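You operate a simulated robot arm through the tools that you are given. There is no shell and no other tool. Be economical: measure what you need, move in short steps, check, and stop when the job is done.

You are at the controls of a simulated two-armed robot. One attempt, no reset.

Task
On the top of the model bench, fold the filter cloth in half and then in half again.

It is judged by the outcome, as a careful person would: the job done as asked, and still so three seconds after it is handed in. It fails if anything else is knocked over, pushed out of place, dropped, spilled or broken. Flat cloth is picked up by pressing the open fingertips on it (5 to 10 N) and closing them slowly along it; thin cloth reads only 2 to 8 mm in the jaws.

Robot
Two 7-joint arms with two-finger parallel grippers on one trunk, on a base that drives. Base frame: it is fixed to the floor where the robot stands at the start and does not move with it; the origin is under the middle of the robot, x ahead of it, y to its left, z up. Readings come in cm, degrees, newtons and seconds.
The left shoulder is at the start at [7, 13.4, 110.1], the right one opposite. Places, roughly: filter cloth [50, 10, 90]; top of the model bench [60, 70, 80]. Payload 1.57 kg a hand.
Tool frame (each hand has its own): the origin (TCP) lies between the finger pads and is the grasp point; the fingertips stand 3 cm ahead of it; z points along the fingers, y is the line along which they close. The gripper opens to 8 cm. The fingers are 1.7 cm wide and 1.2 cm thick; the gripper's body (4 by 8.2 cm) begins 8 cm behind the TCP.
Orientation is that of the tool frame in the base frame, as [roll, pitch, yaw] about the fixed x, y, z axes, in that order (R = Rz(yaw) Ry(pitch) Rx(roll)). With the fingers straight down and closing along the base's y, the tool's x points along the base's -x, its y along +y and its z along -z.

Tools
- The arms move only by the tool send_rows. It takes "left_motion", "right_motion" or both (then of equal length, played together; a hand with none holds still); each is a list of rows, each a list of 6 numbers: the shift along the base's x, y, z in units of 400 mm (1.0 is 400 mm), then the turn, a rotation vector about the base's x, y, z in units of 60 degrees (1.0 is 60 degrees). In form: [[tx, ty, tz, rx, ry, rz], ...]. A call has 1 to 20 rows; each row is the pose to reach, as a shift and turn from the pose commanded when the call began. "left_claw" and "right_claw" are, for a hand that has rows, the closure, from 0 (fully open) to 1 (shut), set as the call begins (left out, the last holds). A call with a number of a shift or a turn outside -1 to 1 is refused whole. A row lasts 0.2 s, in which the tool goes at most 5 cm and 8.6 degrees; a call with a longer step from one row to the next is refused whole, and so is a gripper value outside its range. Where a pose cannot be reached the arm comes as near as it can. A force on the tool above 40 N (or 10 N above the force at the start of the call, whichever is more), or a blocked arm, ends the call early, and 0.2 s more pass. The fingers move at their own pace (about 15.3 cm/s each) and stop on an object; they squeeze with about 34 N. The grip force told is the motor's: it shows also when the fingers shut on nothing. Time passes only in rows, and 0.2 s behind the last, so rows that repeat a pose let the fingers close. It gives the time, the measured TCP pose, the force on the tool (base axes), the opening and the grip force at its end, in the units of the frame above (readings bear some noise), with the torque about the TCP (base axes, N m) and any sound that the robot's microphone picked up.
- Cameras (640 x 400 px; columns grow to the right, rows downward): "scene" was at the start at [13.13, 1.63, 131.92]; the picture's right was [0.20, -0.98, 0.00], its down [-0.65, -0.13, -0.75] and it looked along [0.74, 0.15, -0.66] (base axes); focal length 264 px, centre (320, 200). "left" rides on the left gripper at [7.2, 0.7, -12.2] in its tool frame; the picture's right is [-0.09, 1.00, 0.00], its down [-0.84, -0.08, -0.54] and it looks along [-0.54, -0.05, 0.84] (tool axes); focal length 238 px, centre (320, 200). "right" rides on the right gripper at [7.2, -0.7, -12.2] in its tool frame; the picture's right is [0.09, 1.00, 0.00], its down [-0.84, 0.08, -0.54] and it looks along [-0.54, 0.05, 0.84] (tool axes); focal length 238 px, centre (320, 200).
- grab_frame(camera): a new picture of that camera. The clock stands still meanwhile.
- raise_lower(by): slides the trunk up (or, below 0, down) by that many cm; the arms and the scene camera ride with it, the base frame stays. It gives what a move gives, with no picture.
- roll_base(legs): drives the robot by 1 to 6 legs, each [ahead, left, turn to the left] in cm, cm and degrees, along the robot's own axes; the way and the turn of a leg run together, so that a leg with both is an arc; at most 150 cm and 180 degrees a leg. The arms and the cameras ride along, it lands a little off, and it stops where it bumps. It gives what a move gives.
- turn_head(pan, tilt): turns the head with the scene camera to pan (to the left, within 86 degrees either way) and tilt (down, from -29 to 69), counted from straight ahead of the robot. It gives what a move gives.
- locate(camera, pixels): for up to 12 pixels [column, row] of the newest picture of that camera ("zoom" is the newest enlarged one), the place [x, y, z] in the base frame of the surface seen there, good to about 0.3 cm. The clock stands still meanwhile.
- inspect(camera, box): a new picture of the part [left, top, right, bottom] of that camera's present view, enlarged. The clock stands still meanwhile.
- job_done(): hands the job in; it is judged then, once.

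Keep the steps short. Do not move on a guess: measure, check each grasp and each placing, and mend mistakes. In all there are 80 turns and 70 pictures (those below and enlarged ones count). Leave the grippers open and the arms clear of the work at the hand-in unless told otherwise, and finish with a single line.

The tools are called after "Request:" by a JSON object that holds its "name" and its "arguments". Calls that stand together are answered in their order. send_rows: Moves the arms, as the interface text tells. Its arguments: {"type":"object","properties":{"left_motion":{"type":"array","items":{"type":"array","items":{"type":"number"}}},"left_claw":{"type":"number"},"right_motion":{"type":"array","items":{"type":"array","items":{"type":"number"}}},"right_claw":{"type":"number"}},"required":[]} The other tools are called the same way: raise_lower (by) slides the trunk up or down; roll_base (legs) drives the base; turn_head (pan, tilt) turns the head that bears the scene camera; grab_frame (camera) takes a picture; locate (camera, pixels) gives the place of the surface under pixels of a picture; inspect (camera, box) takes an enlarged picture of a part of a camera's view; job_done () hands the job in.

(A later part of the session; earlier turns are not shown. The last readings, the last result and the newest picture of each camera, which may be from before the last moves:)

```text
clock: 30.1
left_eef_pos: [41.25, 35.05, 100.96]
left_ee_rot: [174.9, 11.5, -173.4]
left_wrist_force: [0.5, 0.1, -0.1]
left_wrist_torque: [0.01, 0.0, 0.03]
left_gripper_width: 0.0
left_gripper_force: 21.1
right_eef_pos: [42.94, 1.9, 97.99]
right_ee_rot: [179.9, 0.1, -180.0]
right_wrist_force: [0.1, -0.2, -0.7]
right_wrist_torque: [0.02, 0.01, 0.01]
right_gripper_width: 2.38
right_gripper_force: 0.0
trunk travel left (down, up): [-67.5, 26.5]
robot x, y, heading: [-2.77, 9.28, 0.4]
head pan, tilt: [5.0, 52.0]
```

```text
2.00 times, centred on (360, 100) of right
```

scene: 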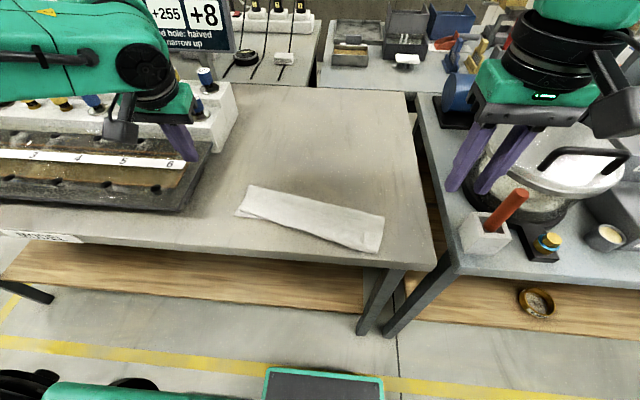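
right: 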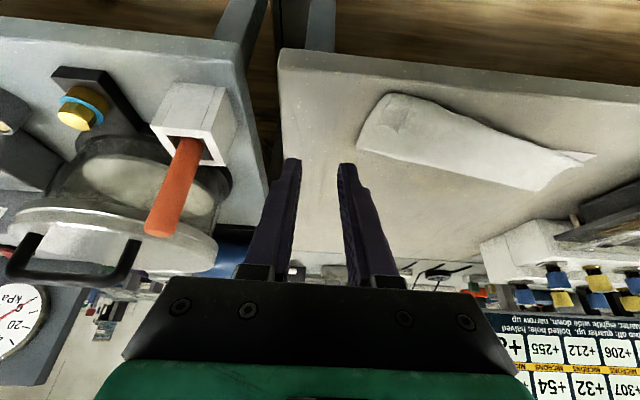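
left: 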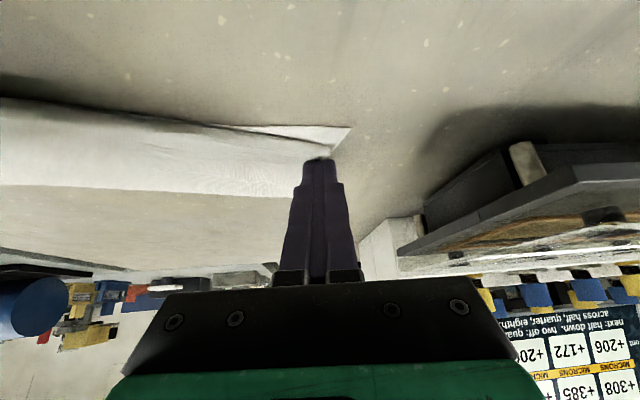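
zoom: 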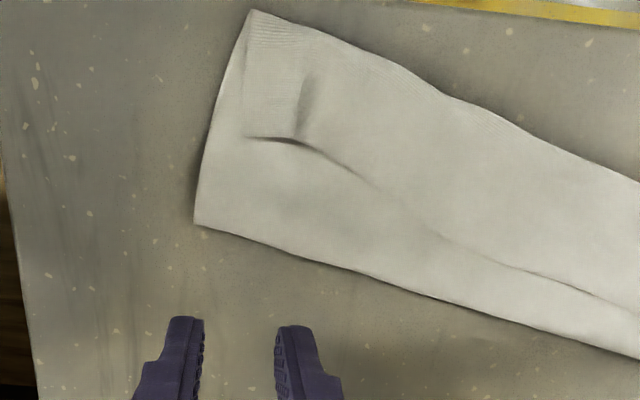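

Now it is clear. The true far edge lies on top (the line from zoom (245,138) to (640,305)), so the cloth is a Z-fold with the flap doubled back. I'll shift the base 6 cm right and 5 cm ahead for better left-arm reach. Then I'll pick up that edge again, open it and lay it over tautly.

Request:
{"name": "roll_base", "arguments": {"legs": [[0, -6, 0], [5, 0, 0]]}}

Request:
{"name": "send_rows", "arguments": {"left_motion": [[0.03, 0, 0.05, 0, 0.09, 0], [0.06, -0.03, 0.05, 0, 0.18, 0], [0.06, -0.05, 0.05, 0, 0.18, 0]], "right_motion": [[0, -0.05, 0.1, 0, 0, 0], [0, -0.1, 0.2, 0, 0, 0], [0, -0.1, 0.2, 0, 0, 0]], "left_claw": 0.7}}

Request:
{"name": "grab_frame", "arguments": {"camera": "left"}}

Request:
{"name": "inspect", "arguments": {"camera": "scene", "box": [200, 170, 440, 320]}}

```text
clock: 31.6
left_eef_pos: [46.22, 29.18, 101.09]
left_ee_rot: [175.0, 11.6, -173.5]
left_wrist_force: [0.3, -0.3, -1.3]
left_wrist_torque: [0.01, -0.05, 0.0]
left_gripper_width: 0.0
left_gripper_force: 21.0
right_eef_pos: [47.79, -4.08, 98.14]
right_ee_rot: [180.0, 0.1, -180.0]
right_wrist_force: [0.7, 0.4, 0.0]
right_wrist_torque: [0.01, -0.01, 0.02]
right_gripper_width: 2.39
right_gripper_force: 0.0
trunk travel left (down, up): [-67.5, 26.5]
robot x, y, heading: [2.3, 3.37, -0.2]
head pan, tilt: [5.0, 52.0]
```

```text
clock: 32.4
left_eef_pos: [48.82, 27.14, 103.05]
left_ee_rot: [173.9, 0.5, -173.6]
left_wrist_force: [-0.3, -0.9, 0.1]
left_wrist_torque: [0.0, -0.02, 0.0]
left_gripper_width: 2.39
left_gripper_force: 0.0
right_eef_pos: [48.07, -8.3, 105.95]
right_ee_rot: [-180.0, 0.0, -179.9]
right_wrist_force: [-0.1, 0.5, 0.1]
right_wrist_torque: [-0.04, 0.0, 0.02]
right_gripper_width: 2.4
right_gripper_force: 0.0
trunk travel left (down, up): [-67.5, 26.5]
robot x, y, heading: [2.43, 3.09, 0.1]
head pan, tilt: [5.0, 52.0]
```

```text
41 pictures are left
```

left: 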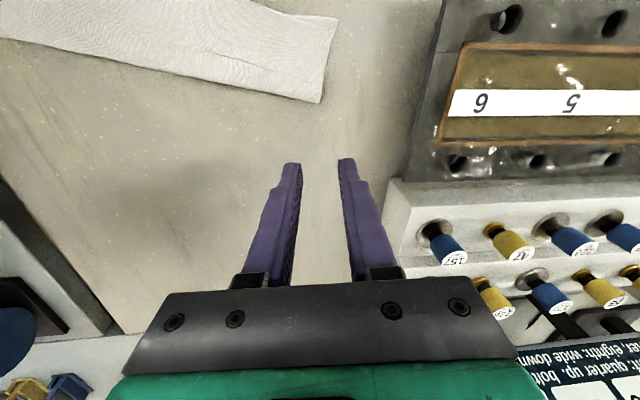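

```text
2.67 times, centred on (320, 245) of scene
```

zoom: 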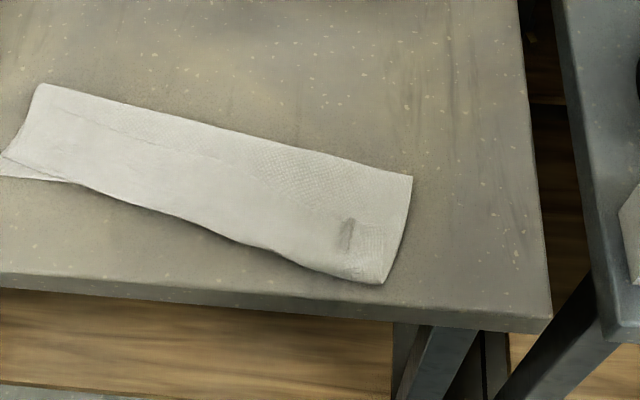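

I'll zoom on the left end with the left camera to find the top edge there.

Request:
{"name": "inspect", "arguments": {"camera": "left", "box": [160, 0, 360, 125]}}

Request:
{"name": "inspect", "arguments": {"camera": "scene", "box": [190, 190, 290, 253]}}

Request:
{"name": "inspect", "arguments": {"camera": "scene", "box": [275, 215, 375, 278]}}

```text
3.20 times, centred on (260, 62) of left
```

zoom: 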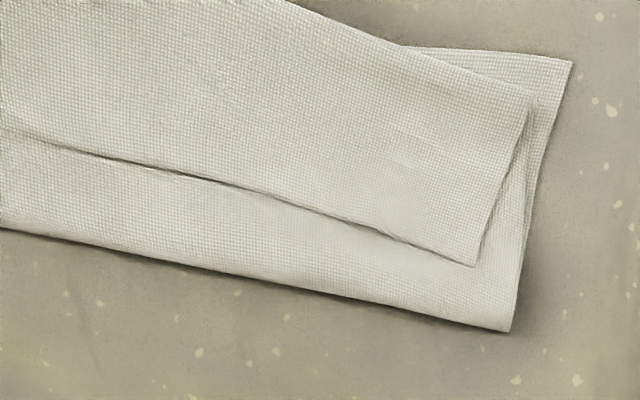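

```text
6.35 times, centred on (240, 222) of scene
```

zoom: 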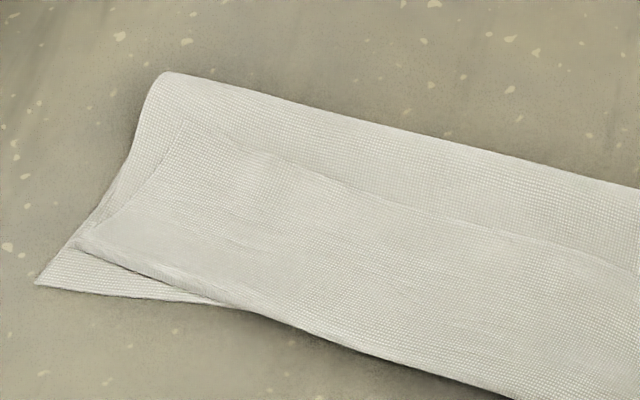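

```text
6.35 times, centred on (325, 246) of scene
```

zoom: 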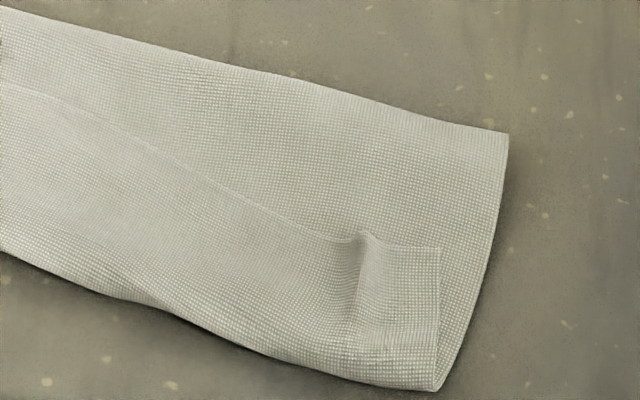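

Both flap corners are clear. I'll locate them.

Request:
{"name": "locate", "arguments": {"camera": "zoom", "pixels": [[435, 255], [385, 252], [340, 250], [200, 195], [505, 135], [435, 385], [420, 320]]}}

Request:
{"name": "locate", "arguments": {"camera": "left", "pixels": [[306, 81], [285, 75], [255, 64], [319, 102], [338, 20], [325, 33], [180, 46]]}}

```text
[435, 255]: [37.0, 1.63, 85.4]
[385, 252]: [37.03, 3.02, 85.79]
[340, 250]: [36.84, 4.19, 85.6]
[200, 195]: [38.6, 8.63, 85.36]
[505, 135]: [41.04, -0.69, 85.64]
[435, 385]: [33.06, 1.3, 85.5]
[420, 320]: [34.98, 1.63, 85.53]
```

```text
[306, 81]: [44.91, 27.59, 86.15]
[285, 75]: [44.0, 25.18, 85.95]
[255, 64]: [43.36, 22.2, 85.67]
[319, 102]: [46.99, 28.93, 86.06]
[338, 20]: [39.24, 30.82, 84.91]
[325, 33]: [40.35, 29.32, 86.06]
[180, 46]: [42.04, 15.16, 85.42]
```

The flap corners are at L (44.9, 27.6) and R (37.0, 1.6). I'll bring both hands over the edge just inside those corners, tips about 1.5 cm above, and level the left hand.

Request:
{"name": "send_rows", "arguments": {"left_motion": [[-0.02, -0.005, -0.05, -0.03, 0, -0.03], [-0.04, -0.01, -0.1, -0.06, 0, -0.06], [-0.065, -0.015, -0.16, -0.1, 0, -0.107], [-0.09, -0.02, -0.22, -0.1, 0, -0.107], [-0.11, -0.025, -0.28, -0.1, 0, -0.107], [-0.129, -0.031, -0.331, -0.1, 0, -0.107], [-0.129, -0.031, -0.331, -0.1, 0, -0.107]], "right_motion": [[-0.05, 0.05, -0.05, 0, 0, 0], [-0.1, 0.1, -0.12, 0, 0, 0], [-0.15, 0.15, -0.19, 0, 0, 0], [-0.2, 0.2, -0.26, 0, 0, 0], [-0.25, 0.25, -0.33, 0, 0, 0], [-0.294, 0.2975, -0.404, 0, 0, 0], [-0.294, 0.2975, -0.404, 0, 0, 0]]}}

Request:
{"name": "grab_frame", "arguments": {"camera": "left"}}

Request:
{"name": "grab_frame", "arguments": {"camera": "right"}}

```text
clock: 34.0
left_eef_pos: [43.76, 25.65, 89.68]
left_ee_rot: [179.7, 0.3, 180.0]
left_wrist_force: [-1.0, 0.0, 0.5]
left_wrist_torque: [0.02, 0.0, 0.05]
left_gripper_width: 2.39
left_gripper_force: 0.1
right_eef_pos: [36.04, 3.6, 89.95]
right_ee_rot: [180.0, -0.1, 179.9]
right_wrist_force: [-0.1, 0.1, 0.2]
right_wrist_torque: [0.01, 0.0, 0.0]
right_gripper_width: 2.4
right_gripper_force: 0.0
trunk travel left (down, up): [-67.5, 26.5]
robot x, y, heading: [2.14, 3.46, 0.0]
head pan, tilt: [5.0, 52.0]
```

```text
36 pictures are left
```

left: 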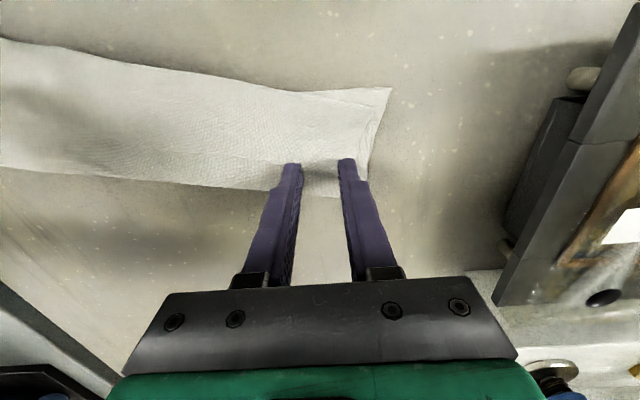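

```text
35 pictures are left
```

right: 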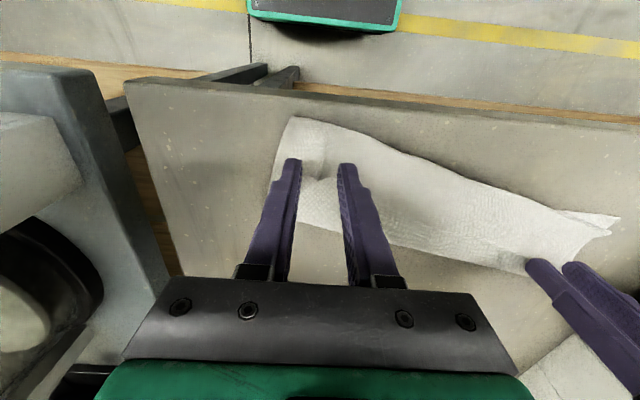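

Both hands straddle the flap edge. I'll lower them to light contact.

Request:
{"name": "send_rows", "arguments": {"left_motion": [[0, 0, -0.015, 0, 0, 0], [0, 0, -0.032, 0, 0, 0], [0, 0, -0.032, 0, 0, 0]], "right_motion": [[0, 0, -0.02, 0, 0, 0], [0, 0, -0.038, 0, 0, 0], [0, 0, -0.038, 0, 0, 0]]}}

```text
clock: 34.8
left_eef_pos: [43.78, 25.82, 88.47]
left_ee_rot: [179.6, 0.4, -180.0]
left_wrist_force: [-0.3, 0.4, 0.2]
left_wrist_torque: [0.0, 0.02, 0.01]
left_gripper_width: 2.4
left_gripper_force: 0.1
right_eef_pos: [36.27, 3.62, 88.35]
right_ee_rot: [-179.9, 0.0, 180.0]
right_wrist_force: [0.2, 0.3, 2.1]
right_wrist_torque: [-0.03, -0.04, 0.01]
right_gripper_width: 2.4
right_gripper_force: 0.1
trunk travel left (down, up): [-67.5, 26.5]
robot x, y, heading: [1.94, 2.97, 0.1]
head pan, tilt: [5.0, 52.0]
```

The right hand touches (2 N) and the left isn't touching yet. I'll press a bit more and start closing.

Request:
{"name": "send_rows", "arguments": {"left_motion": [[0, 0, -0.006, 0, 0, 0], [0, 0, -0.009, 0, 0, 0]], "right_motion": [[0, 0, -0.002, 0, 0, 0], [0, 0, -0.003, 0, 0, 0]]}}

Request:
{"name": "send_rows", "arguments": {"left_motion": [[0, 0, 0, 0, 0, 0], [0, 0, 0, 0, 0, 0]], "right_motion": [[0, 0, 0, 0, 0, 0], [0, 0, 0, 0, 0, 0]], "left_claw": 0.76, "right_claw": 0.76}}

```text
clock: 35.4
left_eef_pos: [43.84, 25.7, 88.35]
left_ee_rot: [179.7, 0.7, -180.0]
left_wrist_force: [2.6, 1.5, 10.5]
left_wrist_torque: [0.08, -0.01, -0.01]
left_gripper_width: 2.39
left_gripper_force: 0.0
right_eef_pos: [36.22, 3.62, 88.28]
right_ee_rot: [179.8, 0.1, 180.0]
right_wrist_force: [1.2, -0.3, 5.5]
right_wrist_torque: [-0.08, -0.04, 0.02]
right_gripper_width: 2.4
right_gripper_force: 0.1
trunk travel left (down, up): [-67.5, 26.5]
robot x, y, heading: [2.23, 3.19, 0.4]
head pan, tilt: [5.0, 52.0]
```

```text
clock: 36.0
left_eef_pos: [43.61, 25.7, 88.25]
left_ee_rot: [179.7, 0.6, 180.0]
left_wrist_force: [2.8, 0.4, 14.9]
left_wrist_torque: [0.07, -0.06, 0.01]
left_gripper_width: 1.76
left_gripper_force: 0.1
right_eef_pos: [36.12, 3.55, 88.24]
right_ee_rot: [180.0, 0.2, -179.9]
right_wrist_force: [-0.1, 0.7, 6.3]
right_wrist_torque: [-0.05, 0.01, -0.02]
right_gripper_width: 1.79
right_gripper_force: 0.1
trunk travel left (down, up): [-67.5, 26.5]
robot x, y, heading: [2.05, 3.17, 0.1]
head pan, tilt: [5.0, 52.0]
```

I'll ease the left press slightly and keep closing slowly.

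Request:
{"name": "send_rows", "arguments": {"left_motion": [[0, 0, 0.003, 0, 0, 0], [0, 0, 0.003, 0, 0, 0]], "right_motion": [[0, 0, 0, 0, 0, 0], [0, 0, 0, 0, 0, 0]], "left_claw": 0.86, "right_claw": 0.86}}

Request:
{"name": "send_rows", "arguments": {"left_motion": [[0, 0, 0, 0, 0, 0], [0, 0, 0, 0, 0, 0], [0, 0, 0, 0, 0, 0]], "right_motion": [[0, 0, 0, 0, 0, 0], [0, 0, 0, 0, 0, 0], [0, 0, 0, 0, 0, 0]], "left_claw": 1, "right_claw": 1}}

Request:
{"name": "send_rows", "arguments": {"left_motion": [[0, 0, 0.04, 0, 0, 0], [0, 0, 0.08, 0, 0, 0], [0, 0, 0.12, 0, 0, 0], [0, 0, 0.12, 0, 0, 0]], "right_motion": [[0, 0, 0.04, 0, 0, 0], [0, 0, 0.08, 0, 0, 0], [0, 0, 0.12, 0, 0, 0], [0, 0, 0.12, 0, 0, 0]]}}

Request:
{"name": "inspect", "arguments": {"camera": "scene", "box": [180, 130, 420, 280]}}

```text
clock: 36.6
left_eef_pos: [43.55, 25.81, 88.32]
left_ee_rot: [179.7, 0.3, 179.9]
left_wrist_force: [1.5, -0.9, 6.7]
left_wrist_torque: [-0.04, -0.03, 0.01]
left_gripper_width: 1.2
left_gripper_force: 0.6
right_eef_pos: [36.08, 3.65, 88.23]
right_ee_rot: [179.9, 0.1, 180.0]
right_wrist_force: [-1.5, 0.0, 8.5]
right_wrist_torque: [-0.06, 0.06, -0.01]
right_gripper_width: 1.03
right_gripper_force: 0.1
trunk travel left (down, up): [-67.5, 26.5]
robot x, y, heading: [2.37, 2.95, 0.1]
head pan, tilt: [5.0, 52.0]
```

```text
clock: 37.4
left_eef_pos: [43.51, 25.69, 88.3]
left_ee_rot: [179.8, 0.4, -180.0]
left_wrist_force: [-2.6, -1.0, 10.8]
left_wrist_torque: [0.05, 0.02, -0.01]
left_gripper_width: 0.35
left_gripper_force: 24.5
right_eef_pos: [36.12, 3.65, 88.38]
right_ee_rot: [180.0, 0.1, 180.0]
right_wrist_force: [1.1, 2.3, 5.7]
right_wrist_torque: [0.01, -0.04, 0.02]
right_gripper_width: 0.21
right_gripper_force: 23.6
trunk travel left (down, up): [-67.5, 26.5]
robot x, y, heading: [2.38, 3.17, 0.2]
head pan, tilt: [5.0, 52.0]
```

```text
clock: 38.4
left_eef_pos: [43.74, 25.89, 93.1]
left_ee_rot: [179.6, 0.2, -180.0]
left_wrist_force: [-0.7, 0.5, -0.1]
left_wrist_torque: [0.01, -0.02, 0.01]
left_gripper_width: 0.19
left_gripper_force: 23.2
right_eef_pos: [36.33, 3.71, 92.98]
right_ee_rot: [-180.0, 0.0, -180.0]
right_wrist_force: [-0.2, 0.1, -0.5]
right_wrist_torque: [0.02, -0.02, 0.02]
right_gripper_width: 0.21
right_gripper_force: 24.0
trunk travel left (down, up): [-67.5, 26.5]
robot x, y, heading: [2.38, 2.97, 0.3]
head pan, tilt: [5.0, 52.0]
```

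```text
2.67 times, centred on (300, 205) of scene
```

zoom: 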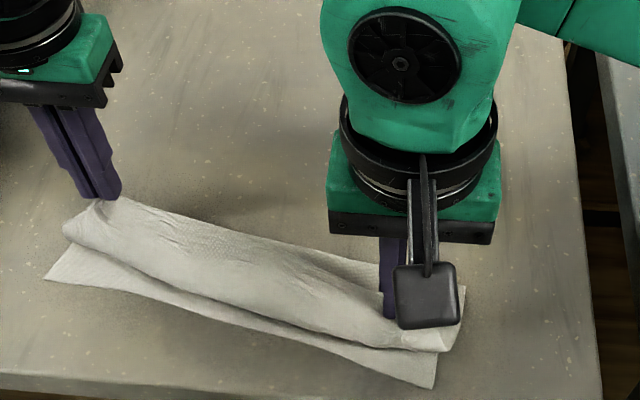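

Both hands hold the top edge alone, and the bottom layer's near edge is visible. I'll open the flap: up and away from me to pull the cloth nearly straight.

Request:
{"name": "send_rows", "arguments": {"left_motion": [[0.02, -0.003, 0.06, 0, 0, 0], [0.07, -0.008, 0.12, 0, 0, 0], [0.13, -0.014, 0.15, 0, 0, 0], [0.19, -0.02, 0.14, 0, 0, 0], [0.24, -0.026, 0.1, 0, 0, 0], [0.295, -0.032, 0.04, 0, 0, 0], [0.295, -0.032, 0.04, 0, 0, 0]], "right_motion": [[0.03, -0.005, 0.06, 0, 0, 0], [0.1, -0.012, 0.12, 0, 0, 0], [0.18, -0.02, 0.15, 0, 0, 0], [0.26, -0.03, 0.14, 0, 0, 0], [0.32, -0.04, 0.1, 0, 0, 0], [0.375, -0.048, 0.04, 0, 0, 0], [0.375, -0.048, 0.04, 0, 0, 0]]}}

Request:
{"name": "inspect", "arguments": {"camera": "scene", "box": [160, 100, 448, 280]}}

```text
clock: 40.0
left_eef_pos: [55.39, 24.49, 94.73]
left_ee_rot: [179.6, 0.4, -180.0]
left_wrist_force: [-0.4, -0.2, 0.3]
left_wrist_torque: [0.01, -0.06, 0.01]
left_gripper_width: 0.18
left_gripper_force: 23.8
right_eef_pos: [51.27, 1.74, 94.55]
right_ee_rot: [180.0, 0.1, -179.9]
right_wrist_force: [0.2, -0.1, 0.2]
right_wrist_torque: [0.0, 0.0, 0.01]
right_gripper_width: 0.24
right_gripper_force: 23.8
trunk travel left (down, up): [-67.5, 26.5]
robot x, y, heading: [2.18, 3.17, 0.2]
head pan, tilt: [5.0, 52.0]
```

```text
2.22 times, centred on (304, 190) of scene
```

zoom: 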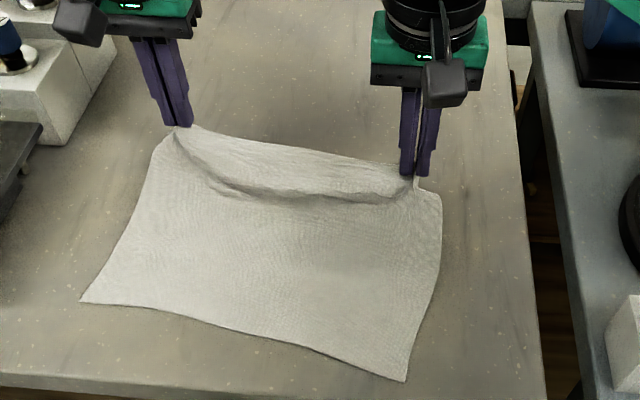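

The cloth is open with a single layer and both corners held. I'll locate the near corners and edge.

Request:
{"name": "locate", "arguments": {"camera": "zoom", "pixels": [[86, 299], [403, 376], [260, 332], [440, 200], [155, 155], [180, 130], [415, 180], [250, 388]]}}

```text
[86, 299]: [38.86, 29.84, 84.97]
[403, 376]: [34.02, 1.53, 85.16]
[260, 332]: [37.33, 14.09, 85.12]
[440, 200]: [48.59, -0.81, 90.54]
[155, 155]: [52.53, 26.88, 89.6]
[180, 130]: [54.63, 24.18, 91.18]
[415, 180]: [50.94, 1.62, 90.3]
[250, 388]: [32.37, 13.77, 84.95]
```

The near corners are at (38.9, 29.8) and (34.0, 1.5). Now I'll lay the edge over along a taut arc of about 10 cm radius around the mid-line.

Request:
{"name": "send_rows", "arguments": {"left_motion": [[-0.081, 0.014, 0.065, 0, 0, 0], [-0.165, 0.029, 0.08, 0, 0, 0], [-0.249, 0.043, 0.065, 0, 0, 0], [-0.33, 0.056, 0.022, 0, 0, 0], [-0.385, 0.065, -0.042, 0, 0, 0], [-0.41, 0.066, -0.102, 0, 0, 0], [-0.415, 0.064, -0.145, 0, 0, 0], [-0.415, 0.064, -0.145, 0, 0, 0]], "right_motion": [[-0.081, 0.014, 0.065, 0, 0, 0], [-0.165, 0.029, 0.08, 0, 0, 0], [-0.249, 0.043, 0.065, 0, 0, 0], [-0.33, 0.056, 0.022, 0, 0, 0], [-0.385, 0.063, -0.042, 0, 0, 0], [-0.407, 0.063, -0.102, 0, 0, 0], [-0.412, 0.063, -0.145, 0, 0, 0], [-0.412, 0.063, -0.145, 0, 0, 0]]}}

Request:
{"name": "inspect", "arguments": {"camera": "scene", "box": [160, 130, 448, 310]}}

```text
clock: 41.8
left_eef_pos: [38.77, 27.1, 88.71]
left_ee_rot: [179.7, 0.4, -180.0]
left_wrist_force: [-1.2, -0.8, 5.7]
left_wrist_torque: [0.0, 0.05, 0.0]
left_gripper_width: 0.19
left_gripper_force: 23.2
right_eef_pos: [34.72, 4.2, 88.8]
right_ee_rot: [180.0, 0.2, 180.0]
right_wrist_force: [-0.4, -0.4, 0.5]
right_wrist_torque: [0.01, 0.04, 0.04]
right_gripper_width: 0.17
right_gripper_force: 23.4
trunk travel left (down, up): [-67.5, 26.5]
robot x, y, heading: [1.87, 3.13, 0.2]
head pan, tilt: [5.0, 52.0]
```

```text
2.22 times, centred on (304, 220) of scene
```

zoom: 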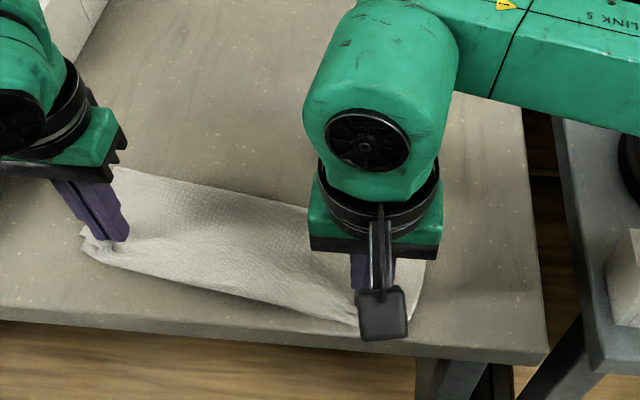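

The edge now lies at the near edge. I'll open the fingers and lift straight up.

Request:
{"name": "send_rows", "arguments": {"left_motion": [[0, 0, 0, 0, 0, 0], [0, 0, 0, 0, 0, 0], [0, 0, 0.05, 0, 0, 0], [0, 0, 0.15, 0, 0, 0], [0, 0.05, 0.25, 0, 0, 0], [0, 0.1, 0.35, 0, 0, 0]], "right_motion": [[0, 0, -0.005, 0, 0, 0], [0, 0, -0.005, 0, 0, 0], [0, 0, 0.05, 0, 0, 0], [0, 0, 0.15, 0, 0, 0], [0, -0.1, 0.25, 0, 0, 0], [0, -0.2, 0.35, 0, 0, 0]], "left_claw": 0.75, "right_claw": 0.75}}

Request:
{"name": "inspect", "arguments": {"camera": "scene", "box": [180, 170, 404, 310]}}

```text
refused: row 5 steps farther than a row can; nothing moved
```

```text
2.86 times, centred on (292, 240) of scene
```

zoom: 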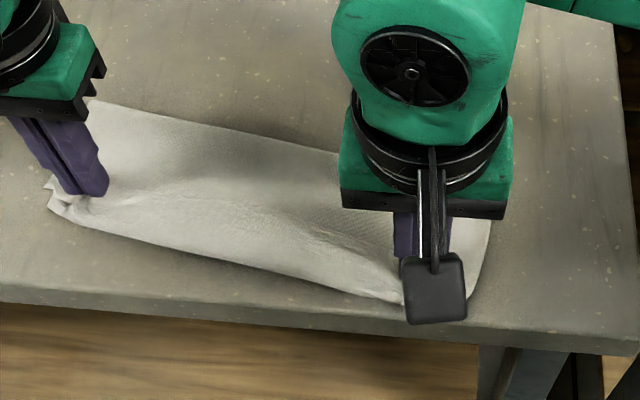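

The move was refused because one step was too long. I'll send it again with smaller steps.

Request:
{"name": "send_rows", "arguments": {"left_motion": [[0, 0, 0, 0, 0, 0], [0, 0, 0, 0, 0, 0], [0, 0, 0.05, 0, 0, 0], [0, 0, 0.15, 0, 0, 0], [0, 0.03, 0.25, 0, 0, 0], [0, 0.06, 0.35, 0, 0, 0]], "right_motion": [[0, 0, -0.005, 0, 0, 0], [0, 0, -0.005, 0, 0, 0], [0, 0, 0.05, 0, 0, 0], [0, 0, 0.15, 0, 0, 0], [0, -0.07, 0.24, 0, 0, 0], [0, -0.15, 0.32, 0, 0, 0]], "left_claw": 0.75, "right_claw": 0.75}}

Request:
{"name": "inspect", "arguments": {"camera": "scene", "box": [180, 170, 404, 310]}}

```text
clock: 43.2
left_eef_pos: [38.68, 29.26, 102.81]
left_ee_rot: [179.7, 0.3, 179.9]
left_wrist_force: [0.5, -0.6, 0.1]
left_wrist_torque: [0.03, -0.02, -0.01]
left_gripper_width: 2.01
left_gripper_force: 0.1
right_eef_pos: [34.54, -1.68, 101.55]
right_ee_rot: [179.8, 0.1, -179.9]
right_wrist_force: [-0.1, 0.2, 0.0]
right_wrist_torque: [0.02, -0.01, 0.01]
right_gripper_width: 2.0
right_gripper_force: 0.0
trunk travel left (down, up): [-67.5, 26.5]
robot x, y, heading: [2.26, 3.12, -0.0]
head pan, tilt: [5.0, 52.0]
```

```text
2.86 times, centred on (292, 240) of scene
```

zoom: 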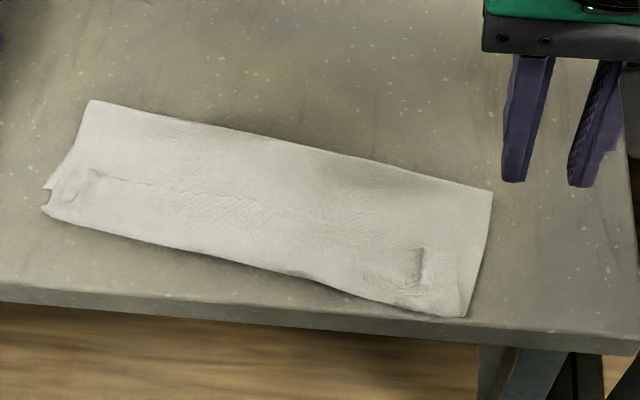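

Again the free edge ended up on top (the line at zoom (75,175)–(430,250)), because a y-pinch makes the cloth leave the fingers toward me. I'll measure how far off it is.

Request:
{"name": "locate", "arguments": {"camera": "zoom", "pixels": [[92, 103], [490, 192], [464, 315], [48, 208], [76, 178], [430, 252], [460, 255], [250, 212], [260, 262], [285, 148], [48, 190]]}}

Request:
{"name": "grab_frame", "arguments": {"camera": "right"}}

Request:
{"name": "grab_frame", "arguments": {"camera": "left"}}

```text
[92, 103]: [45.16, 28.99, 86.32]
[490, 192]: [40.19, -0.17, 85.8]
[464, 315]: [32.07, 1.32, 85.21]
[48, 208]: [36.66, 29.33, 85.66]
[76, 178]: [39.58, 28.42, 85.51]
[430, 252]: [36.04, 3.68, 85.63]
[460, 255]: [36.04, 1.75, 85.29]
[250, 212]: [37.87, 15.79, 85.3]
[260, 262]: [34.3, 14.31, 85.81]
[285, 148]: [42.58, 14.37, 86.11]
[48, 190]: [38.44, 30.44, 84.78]
```

```text
29 pictures are left
```

right: 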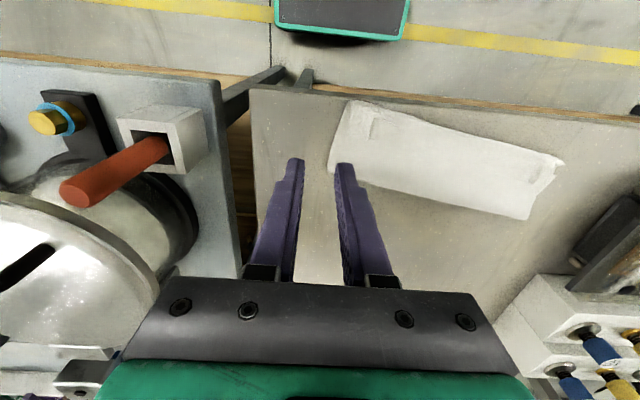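

```text
28 pictures are left
```

left: 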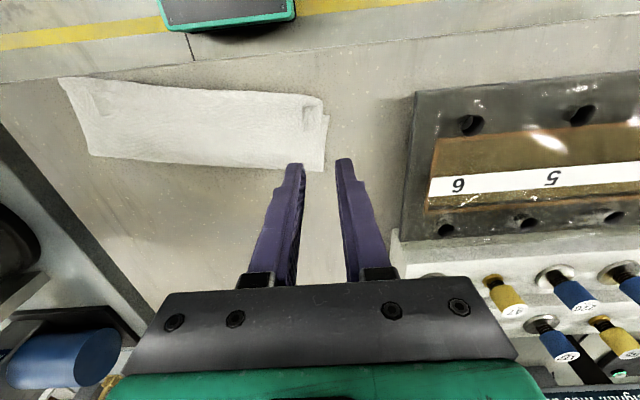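

I'll grip again with the fingers closing across the edge (yaw about 80°), so the cloth hangs straight from the pinch. First I'll turn both hands 60° at height.

Request:
{"name": "send_rows", "arguments": {"left_motion": [[0, 0, 0, 0, 0, 0.125], [0.01, -0.01, 0, 0, 0, 0.25], [0.02, -0.02, 0, 0, 0, 0.375], [0.03, -0.03, 0, 0, 0, 0.5], [0.03, -0.04, 0, 0, 0, 0.625], [0.03, -0.05, 0, 0, 0, 0.75], [0.03, -0.05, 0, 0, 0, 0.875], [0.03, -0.05, 0, 0, 0, 1.0], [0.03, -0.05, 0, 0, 0, 1.0]], "right_motion": [[0.02, 0.02, 0, 0, 0, 0.125], [0.03, 0.04, 0, 0, 0, 0.25], [0.03, 0.06, 0, 0, 0, 0.375], [0.03, 0.08, 0, 0, 0, 0.5], [0.03, 0.1, 0, 0, 0, 0.625], [0.03, 0.1, 0, 0, 0, 0.75], [0.03, 0.1, 0, 0, 0, 0.875], [0.03, 0.1, 0, 0, 0, 1.0], [0.03, 0.1, 0, 0, 0, 1.0]]}}

```text
clock: 45.2
left_eef_pos: [40.08, 27.48, 102.74]
left_ee_rot: [179.6, 0.4, -119.9]
left_wrist_force: [-0.2, 0.1, 0.2]
left_wrist_torque: [-0.04, 0.03, 0.0]
left_gripper_width: 2.03
left_gripper_force: 0.0
right_eef_pos: [36.05, 2.18, 101.48]
right_ee_rot: [-180.0, 0.0, -119.8]
right_wrist_force: [0.3, 0.3, -0.4]
right_wrist_torque: [0.04, 0.02, -0.01]
right_gripper_width: 2.0
right_gripper_force: 0.1
trunk travel left (down, up): [-67.5, 26.5]
robot x, y, heading: [2.08, 3.18, 0.3]
head pan, tilt: [5.0, 52.0]
```

The turn worked. I'll finish the yaw (+20°), narrow the jaws to 1.5 cm and hover over the flap edge.

Request:
{"name": "send_rows", "arguments": {"left_motion": [[-0.02, -0.003, -0.08, 0, 0, 0.12], [-0.04, -0.006, -0.16, 0, 0, 0.24], [-0.057, -0.0095, -0.25, 0, 0, 0.33], [-0.057, -0.0095, -0.3235, 0, 0, 0.33], [-0.057, -0.0095, -0.3235, 0, 0, 0.33]], "right_motion": [[-0.01, 0.005, -0.08, 0, 0, 0.12], [-0.025, 0.01, -0.16, 0, 0, 0.24], [-0.036, 0.0155, -0.23, 0, 0, 0.33], [-0.036, 0.0155, -0.292, 0, 0, 0.33], [-0.036, 0.0155, -0.292, 0, 0, 0.33]], "left_claw": 0.81, "right_claw": 0.81}}

Request:
{"name": "inspect", "arguments": {"camera": "left", "box": [180, 40, 500, 240]}}

Request:
{"name": "inspect", "arguments": {"camera": "right", "box": [180, 40, 500, 240]}}

```text
clock: 46.4
left_eef_pos: [37.73, 27.24, 89.95]
left_ee_rot: [179.8, 0.3, -100.2]
left_wrist_force: [-0.4, 0.8, -0.2]
left_wrist_torque: [-0.01, 0.01, -0.04]
left_gripper_width: 1.5
left_gripper_force: 0.0
right_eef_pos: [35.22, 2.88, 96.13]
right_ee_rot: [179.9, 0.1, -108.3]
right_wrist_force: [-0.7, -0.2, 0.9]
right_wrist_torque: [-0.01, -0.02, -0.01]
right_gripper_width: 1.54
right_gripper_force: 0.0
right hand out of reach, approached as far as the arm can: row 2, 3, 4, 5
trunk travel left (down, up): [-67.5, 26.5]
robot x, y, heading: [2.03, 3.19, 0.1]
head pan, tilt: [5.0, 52.0]
```

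```text
2.00 times, centred on (340, 140) of left
```

zoom: 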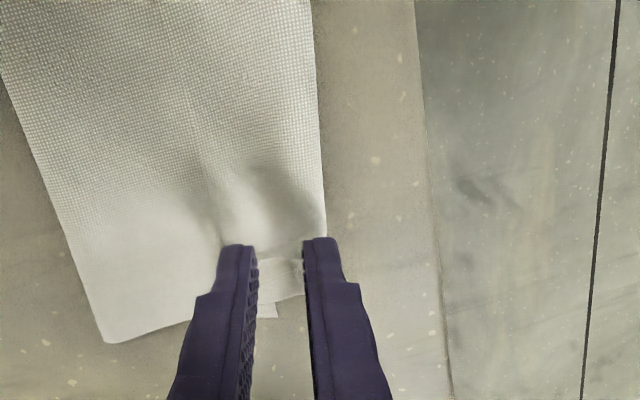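

```text
2.00 times, centred on (340, 140) of right
```

zoom: 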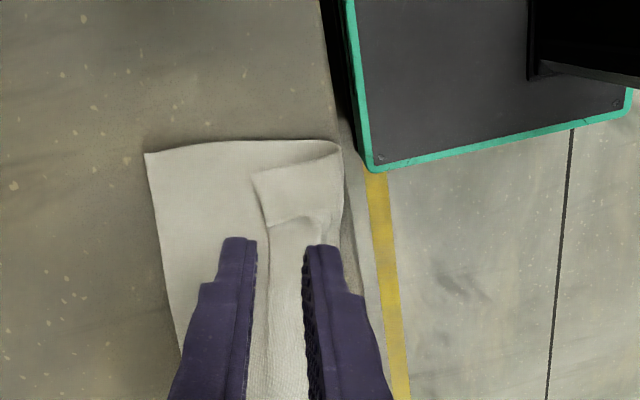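

The left hand is well placed. The right can't reach the last 20° of yaw, so I'll keep it at about 60° there, raising it a little to see its true command pose.

Request:
{"name": "send_rows", "arguments": {"right_motion": [[0, 0, 0.05, 0, 0, -0.11], [0, 0, 0.1, 0, 0, -0.22], [0, 0, 0.1, 0, 0, -0.33], [0, 0, 0.1, 0, 0, -0.33]]}}

```text
clock: 47.4
left_eef_pos: [37.78, 27.2, 89.79]
left_ee_rot: [179.7, 0.3, -100.1]
left_wrist_force: [-0.1, -0.4, -0.1]
left_wrist_torque: [-0.01, -0.02, 0.0]
left_gripper_width: 1.5
left_gripper_force: 0.1
right_eef_pos: [35.23, 2.73, 100.07]
right_ee_rot: [179.9, 0.0, -128.1]
right_wrist_force: [0.0, 0.4, -0.4]
right_wrist_torque: [0.02, 0.01, -0.02]
right_gripper_width: 1.54
right_gripper_force: 0.0
trunk travel left (down, up): [-67.5, 26.5]
robot x, y, heading: [2.39, 3.48, 0.2]
head pan, tilt: [5.0, 52.0]
```

The command pose follows the measured one. I'll keep the right yaw as it is and descend over its corner.

Request:
{"name": "send_rows", "arguments": {"right_motion": [[-0.005, 0, -0.07, 0, 0, 0], [-0.01, 0, -0.14, 0, 0, 0], [-0.016, 0.002, -0.21, 0, 0, 0], [-0.016, 0.002, -0.257, 0, 0, 0], [-0.016, 0.002, -0.257, 0, 0, 0]]}}

Request:
{"name": "inspect", "arguments": {"camera": "right", "box": [180, 40, 500, 240]}}

```text
clock: 48.6
left_eef_pos: [37.9, 27.15, 89.99]
left_ee_rot: [179.7, 0.3, -100.2]
left_wrist_force: [-1.0, 0.5, -0.1]
left_wrist_torque: [-0.03, 0.01, -0.02]
left_gripper_width: 1.51
left_gripper_force: 0.0
right_eef_pos: [34.68, 2.83, 89.85]
right_ee_rot: [179.9, -0.1, -128.1]
right_wrist_force: [-1.1, -0.9, -0.1]
right_wrist_torque: [-0.01, 0.04, -0.04]
right_gripper_width: 1.52
right_gripper_force: 0.1
trunk travel left (down, up): [-67.5, 26.5]
robot x, y, heading: [2.36, 3.24, -0.2]
head pan, tilt: [5.0, 52.0]
```

```text
2.00 times, centred on (340, 140) of right
```

zoom: 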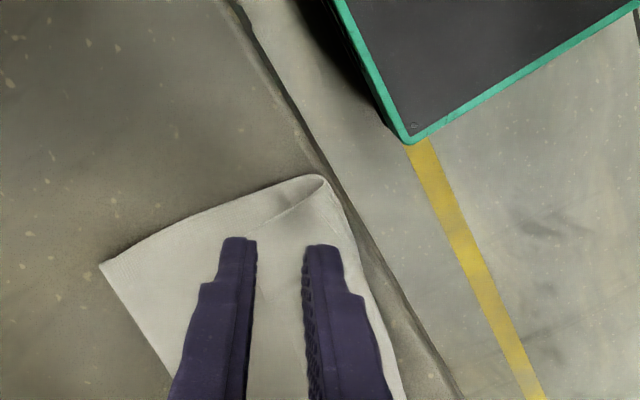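

I'll shift the right hand 0.7 cm inward from the corner and lower both to contact.

Request:
{"name": "send_rows", "arguments": {"left_motion": [[0, 0, -0.015, 0, 0, 0], [0, 0, -0.03, 0, 0, 0], [0, 0, -0.037, 0, 0, 0], [0, 0, -0.037, 0, 0, 0]], "right_motion": [[0, 0.018, -0.01, 0, 0, 0], [0, 0.018, -0.025, 0, 0, 0], [0, 0.018, -0.036, 0, 0, 0], [0, 0.018, -0.036, 0, 0, 0]]}}

```text
clock: 49.6
left_eef_pos: [37.86, 27.17, 88.49]
left_ee_rot: [179.7, 0.3, -100.2]
left_wrist_force: [0.4, 0.6, 0.7]
left_wrist_torque: [-0.01, 0.02, -0.01]
left_gripper_width: 1.52
left_gripper_force: 0.1
right_eef_pos: [34.63, 3.61, 88.32]
right_ee_rot: [180.0, 0.0, -128.1]
right_wrist_force: [1.1, -0.2, 1.5]
right_wrist_torque: [-0.04, 0.01, -0.02]
right_gripper_width: 1.51
right_gripper_force: 0.0
trunk travel left (down, up): [-67.5, 26.5]
robot x, y, heading: [2.36, 2.97, 0.3]
head pan, tilt: [5.0, 52.0]
```

Request:
{"name": "send_rows", "arguments": {"left_motion": [[0, 0, -0.004, 0, 0, 0], [0, 0, -0.007, 0, 0, 0]], "right_motion": [[0, 0, -0.002, 0, 0, 0], [0, 0, -0.003, 0, 0, 0]]}}

Request:
{"name": "send_rows", "arguments": {"left_motion": [[0, 0, 0, 0, 0, 0], [0, 0, 0, 0, 0, 0]], "right_motion": [[0, 0, 0, 0, 0, 0], [0, 0, 0, 0, 0, 0]], "left_claw": 0.87, "right_claw": 0.87}}

```text
clock: 50.2
left_eef_pos: [37.87, 27.19, 88.22]
left_ee_rot: [180.0, 0.4, -100.1]
left_wrist_force: [0.2, 1.2, 11.8]
left_wrist_torque: [0.0, -0.19, 0.02]
left_gripper_width: 1.51
left_gripper_force: 0.0
right_eef_pos: [34.48, 3.48, 88.31]
right_ee_rot: [180.0, 0.1, -128.1]
right_wrist_force: [0.7, 0.1, 2.1]
right_wrist_torque: [-0.01, -0.01, 0.0]
right_gripper_width: 1.53
right_gripper_force: 0.0
trunk travel left (down, up): [-67.5, 26.5]
robot x, y, heading: [1.9, 3.21, -0.1]
head pan, tilt: [5.0, 52.0]
```

```text
clock: 50.8
left_eef_pos: [37.85, 27.12, 88.2]
left_ee_rot: [179.9, 0.4, -100.2]
left_wrist_force: [-1.2, 2.4, 16.3]
left_wrist_torque: [0.05, -0.11, 0.01]
left_gripper_width: 0.9
left_gripper_force: 0.1
right_eef_pos: [34.42, 3.45, 88.32]
right_ee_rot: [179.9, 0.0, -128.1]
right_wrist_force: [0.6, 0.6, 0.5]
right_wrist_torque: [-0.01, 0.0, -0.04]
right_gripper_width: 1.02
right_gripper_force: 0.0
trunk travel left (down, up): [-67.5, 26.5]
robot x, y, heading: [2.21, 3.53, 0.2]
head pan, tilt: [5.0, 52.0]
```

The left is bunching. The right press is too light, so I'll reopen it to 1.5 cm and press harder before closing.

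Request:
{"name": "send_rows", "arguments": {"left_motion": [[0, 0, 0.003, 0, 0, 0], [0, 0, 0.003, 0, 0, 0]], "right_motion": [[0.003, 0, 0.005, 0, 0, 0], [0.003, 0, -0.006, 0, 0, 0]], "left_claw": 0.93, "right_claw": 0.79}}

Request:
{"name": "send_rows", "arguments": {"left_motion": [[0, 0, 0, 0, 0, 0], [0, 0, 0, 0, 0, 0], [0, 0, 0, 0, 0, 0]], "right_motion": [[0, 0, -0.002, 0, 0, 0], [0, 0, -0.002, 0, 0, 0], [0, 0, -0.002, 0, 0, 0]], "left_claw": 1, "right_claw": 0.84}}

```text
clock: 51.4
left_eef_pos: [37.68, 27.16, 88.3]
left_ee_rot: [179.8, 0.4, -100.2]
left_wrist_force: [-0.1, -0.7, 5.6]
left_wrist_torque: [0.0, -0.02, 0.0]
left_gripper_width: 0.44
left_gripper_force: 0.1
right_eef_pos: [34.68, 3.44, 88.33]
right_ee_rot: [180.0, 0.2, -128.0]
right_wrist_force: [-0.2, -1.4, 10.4]
right_wrist_torque: [-0.14, -0.04, 0.01]
right_gripper_width: 1.67
right_gripper_force: 0.0
trunk travel left (down, up): [-67.5, 26.5]
robot x, y, heading: [2.48, 3.16, 0.1]
head pan, tilt: [5.0, 52.0]
```

```text
clock: 52.2
left_eef_pos: [37.64, 27.15, 88.35]
left_ee_rot: [179.9, 0.3, -100.3]
left_wrist_force: [0.3, -0.1, 0.9]
left_wrist_torque: [-0.01, -0.02, 0.0]
left_gripper_width: 0.0
left_gripper_force: 21.5
right_eef_pos: [34.57, 3.52, 88.25]
right_ee_rot: [-179.9, 0.3, -128.0]
right_wrist_force: [1.6, -1.0, 35.7]
right_wrist_torque: [-0.29, -0.17, -0.02]
right_gripper_width: 1.15
right_gripper_force: 0.2
trunk travel left (down, up): [-67.5, 26.5]
robot x, y, heading: [2.16, 3.12, 0.0]
head pan, tilt: [5.0, 52.0]
```

The left jaws shut empty, and the right presses too hard. I'll ease the right while closing it, and lift the left 0.8 cm, reopen to 2 cm and press again.

Request:
{"name": "send_rows", "arguments": {"left_motion": [[0.005, 0, 0.02, 0, 0, 0], [0.005, 0, 0.02, 0, 0, 0], [0.005, 0, 0.005, 0, 0, 0], [0.005, 0, -0.0035, 0, 0, 0], [0.005, 0, -0.0035, 0, 0, 0]], "right_motion": [[0, 0, 0.004, 0, 0, 0], [0, 0, 0.004, 0, 0, 0], [0, 0, 0.004, 0, 0, 0], [0, 0, 0.004, 0, 0, 0], [0, 0, 0.004, 0, 0, 0]], "left_claw": 0.75, "right_claw": 0.9}}

Request:
{"name": "inspect", "arguments": {"camera": "left", "box": [180, 40, 500, 240]}}

Request:
{"name": "inspect", "arguments": {"camera": "right", "box": [180, 40, 500, 240]}}

```text
clock: 53.4
left_eef_pos: [37.99, 27.16, 88.28]
left_ee_rot: [-179.9, 0.4, -100.2]
left_wrist_force: [0.0, 2.0, 11.7]
left_wrist_torque: [0.0, -0.2, 0.01]
left_gripper_width: 1.97
left_gripper_force: 0.1
right_eef_pos: [34.6, 3.52, 88.27]
right_ee_rot: [179.9, 0.2, -128.1]
right_wrist_force: [3.9, 0.4, 24.8]
right_wrist_torque: [-0.15, -0.24, 0.04]
right_gripper_width: 0.88
right_gripper_force: 0.4
trunk travel left (down, up): [-67.5, 26.5]
robot x, y, heading: [2.41, 3.23, 0.2]
head pan, tilt: [5.0, 52.0]
```

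```text
2.00 times, centred on (340, 140) of left
```

zoom: 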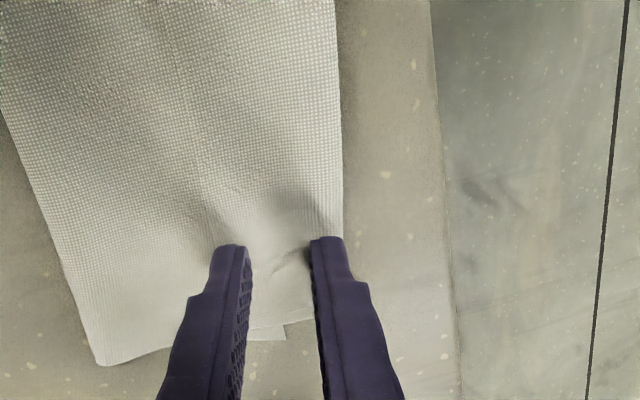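

```text
2.00 times, centred on (340, 140) of right
```

zoom: 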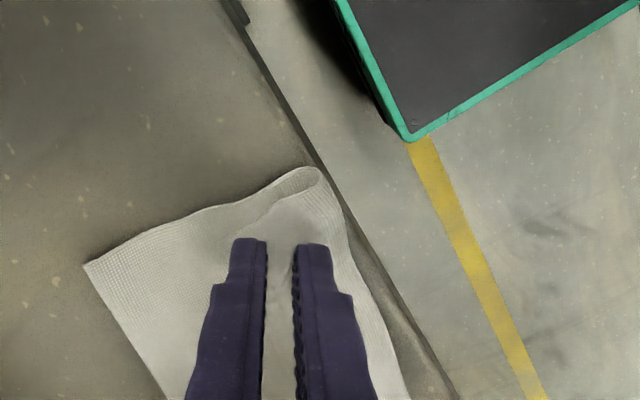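

Both tips are on the flap. I'll keep closing slowly while holding the press.

Request:
{"name": "send_rows", "arguments": {"left_motion": [[0, 0, 0, 0, 0, 0], [0, 0, 0, 0, 0, 0]], "right_motion": [[0, 0, 0.001, 0, 0, 0], [0, 0, 0.001, 0, 0, 0]], "left_claw": 0.83, "right_claw": 0.95}}

Request:
{"name": "send_rows", "arguments": {"left_motion": [[0, 0, 0, 0, 0, 0], [0, 0, 0, 0, 0, 0]], "right_motion": [[0, 0, 0, 0, 0, 0], [0, 0, 0, 0, 0, 0]], "left_claw": 0.9, "right_claw": 1}}

Request:
{"name": "send_rows", "arguments": {"left_motion": [[0, 0, 0, 0, 0, 0], [0, 0, 0, 0, 0, 0], [0, 0, 0, 0, 0, 0]], "left_claw": 1}}

```text
clock: 54.0
left_eef_pos: [37.81, 27.08, 88.25]
left_ee_rot: [179.9, 0.4, -100.2]
left_wrist_force: [-0.7, 2.2, 16.1]
left_wrist_torque: [0.03, -0.14, 0.03]
left_gripper_width: 1.22
left_gripper_force: 0.2
right_eef_pos: [34.46, 3.45, 88.28]
right_ee_rot: [180.0, 0.2, -128.0]
right_wrist_force: [5.0, 0.4, 19.9]
right_wrist_torque: [-0.1, -0.15, -0.02]
right_gripper_width: 0.43
right_gripper_force: 0.0
trunk travel left (down, up): [-67.5, 26.5]
robot x, y, heading: [1.95, 3.09, 0.1]
head pan, tilt: [5.0, 52.0]
```

```text
clock: 54.6
left_eef_pos: [37.82, 27.14, 88.29]
left_ee_rot: [179.9, 0.4, -100.2]
left_wrist_force: [-0.1, 0.5, 18.2]
left_wrist_torque: [0.02, -0.13, 0.03]
left_gripper_width: 0.58
left_gripper_force: 0.1
right_eef_pos: [34.59, 3.48, 88.27]
right_ee_rot: [-180.0, 0.2, -128.0]
right_wrist_force: [3.2, -0.7, 19.0]
right_wrist_torque: [-0.08, -0.16, 0.02]
right_gripper_width: 0.0
right_gripper_force: 21.3
trunk travel left (down, up): [-67.5, 26.5]
robot x, y, heading: [2.55, 2.99, 0.1]
head pan, tilt: [5.0, 52.0]
```

```text
clock: 55.4
left_eef_pos: [37.79, 27.05, 88.21]
left_ee_rot: [179.9, 0.4, -100.2]
left_wrist_force: [4.9, -0.1, 18.0]
left_wrist_torque: [-0.02, -0.16, 0.01]
left_gripper_width: 0.0
left_gripper_force: 20.7
right_eef_pos: [34.42, 3.32, 88.36]
right_ee_rot: [180.0, 0.1, -128.0]
right_wrist_force: [0.6, 1.3, 19.3]
right_wrist_torque: [-0.04, -0.02, -0.01]
right_gripper_width: 0.0
right_gripper_force: 21.5
trunk travel left (down, up): [-67.5, 26.5]
robot x, y, heading: [1.95, 2.97, 0.2]
head pan, tilt: [5.0, 52.0]
```

Closing across the free edge doesn't catch it; only closing along the edge does. New plan: pinch the top layer at both ends along the true mid-line, lift so both halves hang from it, then lay it down moving away. Gravity makes the half-fold. First I'll raise both hands, turn them back, and look.

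Request:
{"name": "send_rows", "arguments": {"left_motion": [[0, 0, 0.05, 0, 0, 0], [0, 0, 0.1, 0, 0, -0.13], [0, 0, 0.2, 0, 0, -0.26], [0.02, 0.03, 0.3, 0, 0, -0.39], [0.04, 0.06, 0.35, 0, 0, -0.52], [0.05, 0.1, 0.35, 0, 0, -0.65], [0.05, 0.1, 0.35, 0, 0, -0.78], [0.05, 0.1, 0.35, 0, 0, -0.9], [0.05, 0.1, 0.35, 0, 0, -1.0], [0.05, 0.1, 0.35, 0, 0, -1.0]], "right_motion": [[0, 0, 0.05, 0, 0, 0], [0, 0, 0.1, 0, 0, -0.13], [0, -0.05, 0.19, 0, 0, -0.26], [0.02, -0.1, 0.28, 0, 0, -0.39], [0.04, -0.15, 0.35, 0, 0, -0.52], [0.06, -0.2, 0.35, 0, 0, -0.65], [0.08, -0.25, 0.35, 0, 0, -0.78], [0.1, -0.3, 0.35, 0, 0, -0.87], [0.1, -0.3, 0.35, 0, 0, -0.87], [0.1, -0.3, 0.35, 0, 0, -0.87]], "left_claw": 0.7, "right_claw": 0.7}}

Request:
{"name": "send_rows", "arguments": {"left_motion": [[0.02, 0, 0, 0, 0, -0.11], [0.04, 0, 0, 0, 0, -0.22], [0.06, 0, 0, 0, 0, -0.33], [0.06, 0, 0, 0, 0, -0.33]]}}

Request:
{"name": "inspect", "arguments": {"camera": "scene", "box": [180, 170, 404, 310]}}

```text
clock: 57.6
left_eef_pos: [40.17, 31.22, 102.09]
left_ee_rot: [179.6, 0.3, -160.3]
left_wrist_force: [0.3, 0.3, 0.5]
left_wrist_torque: [0.0, 0.01, 0.0]
left_gripper_width: 2.41
left_gripper_force: 0.0
right_eef_pos: [38.71, -8.58, 102.23]
right_ee_rot: [179.9, 0.0, 179.6]
right_wrist_force: [0.6, -0.6, 0.1]
right_wrist_torque: [-0.02, -0.01, -0.01]
right_gripper_width: 2.4
right_gripper_force: 0.0
trunk travel left (down, up): [-67.5, 26.5]
robot x, y, heading: [2.05, 3.2, 0.1]
head pan, tilt: [5.0, 52.0]
```

```text
clock: 58.6
left_eef_pos: [42.46, 31.2, 102.07]
left_ee_rot: [179.7, 0.2, 179.8]
left_wrist_force: [-0.5, 0.5, -0.3]
left_wrist_torque: [0.01, 0.02, -0.03]
left_gripper_width: 2.39
left_gripper_force: 0.0
right_eef_pos: [38.85, -8.51, 102.18]
right_ee_rot: [179.9, 0.0, 179.6]
right_wrist_force: [0.1, -0.3, 0.5]
right_wrist_torque: [0.0, -0.02, 0.02]
right_gripper_width: 2.41
right_gripper_force: 0.1
trunk travel left (down, up): [-67.5, 26.5]
robot x, y, heading: [2.23, 2.84, -0.1]
head pan, tilt: [5.0, 52.0]
```

```text
2.86 times, centred on (292, 240) of scene
```

zoom: 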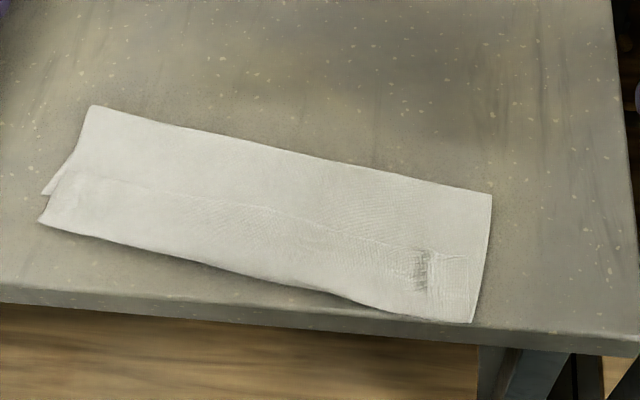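

I'll locate the crease, the roll and the flap edge.

Request:
{"name": "locate", "arguments": {"camera": "zoom", "pixels": [[95, 109], [488, 198], [471, 318], [44, 222], [68, 178], [470, 256], [110, 184], [440, 253], [250, 205], [235, 262], [285, 155]]}}

```text
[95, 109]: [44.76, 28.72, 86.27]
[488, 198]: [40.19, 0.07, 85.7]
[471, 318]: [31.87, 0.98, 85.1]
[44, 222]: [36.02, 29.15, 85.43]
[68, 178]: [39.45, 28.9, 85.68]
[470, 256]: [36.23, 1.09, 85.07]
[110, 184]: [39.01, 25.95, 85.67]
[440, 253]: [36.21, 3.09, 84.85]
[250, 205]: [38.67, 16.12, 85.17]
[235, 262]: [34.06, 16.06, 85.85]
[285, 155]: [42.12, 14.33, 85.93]
```

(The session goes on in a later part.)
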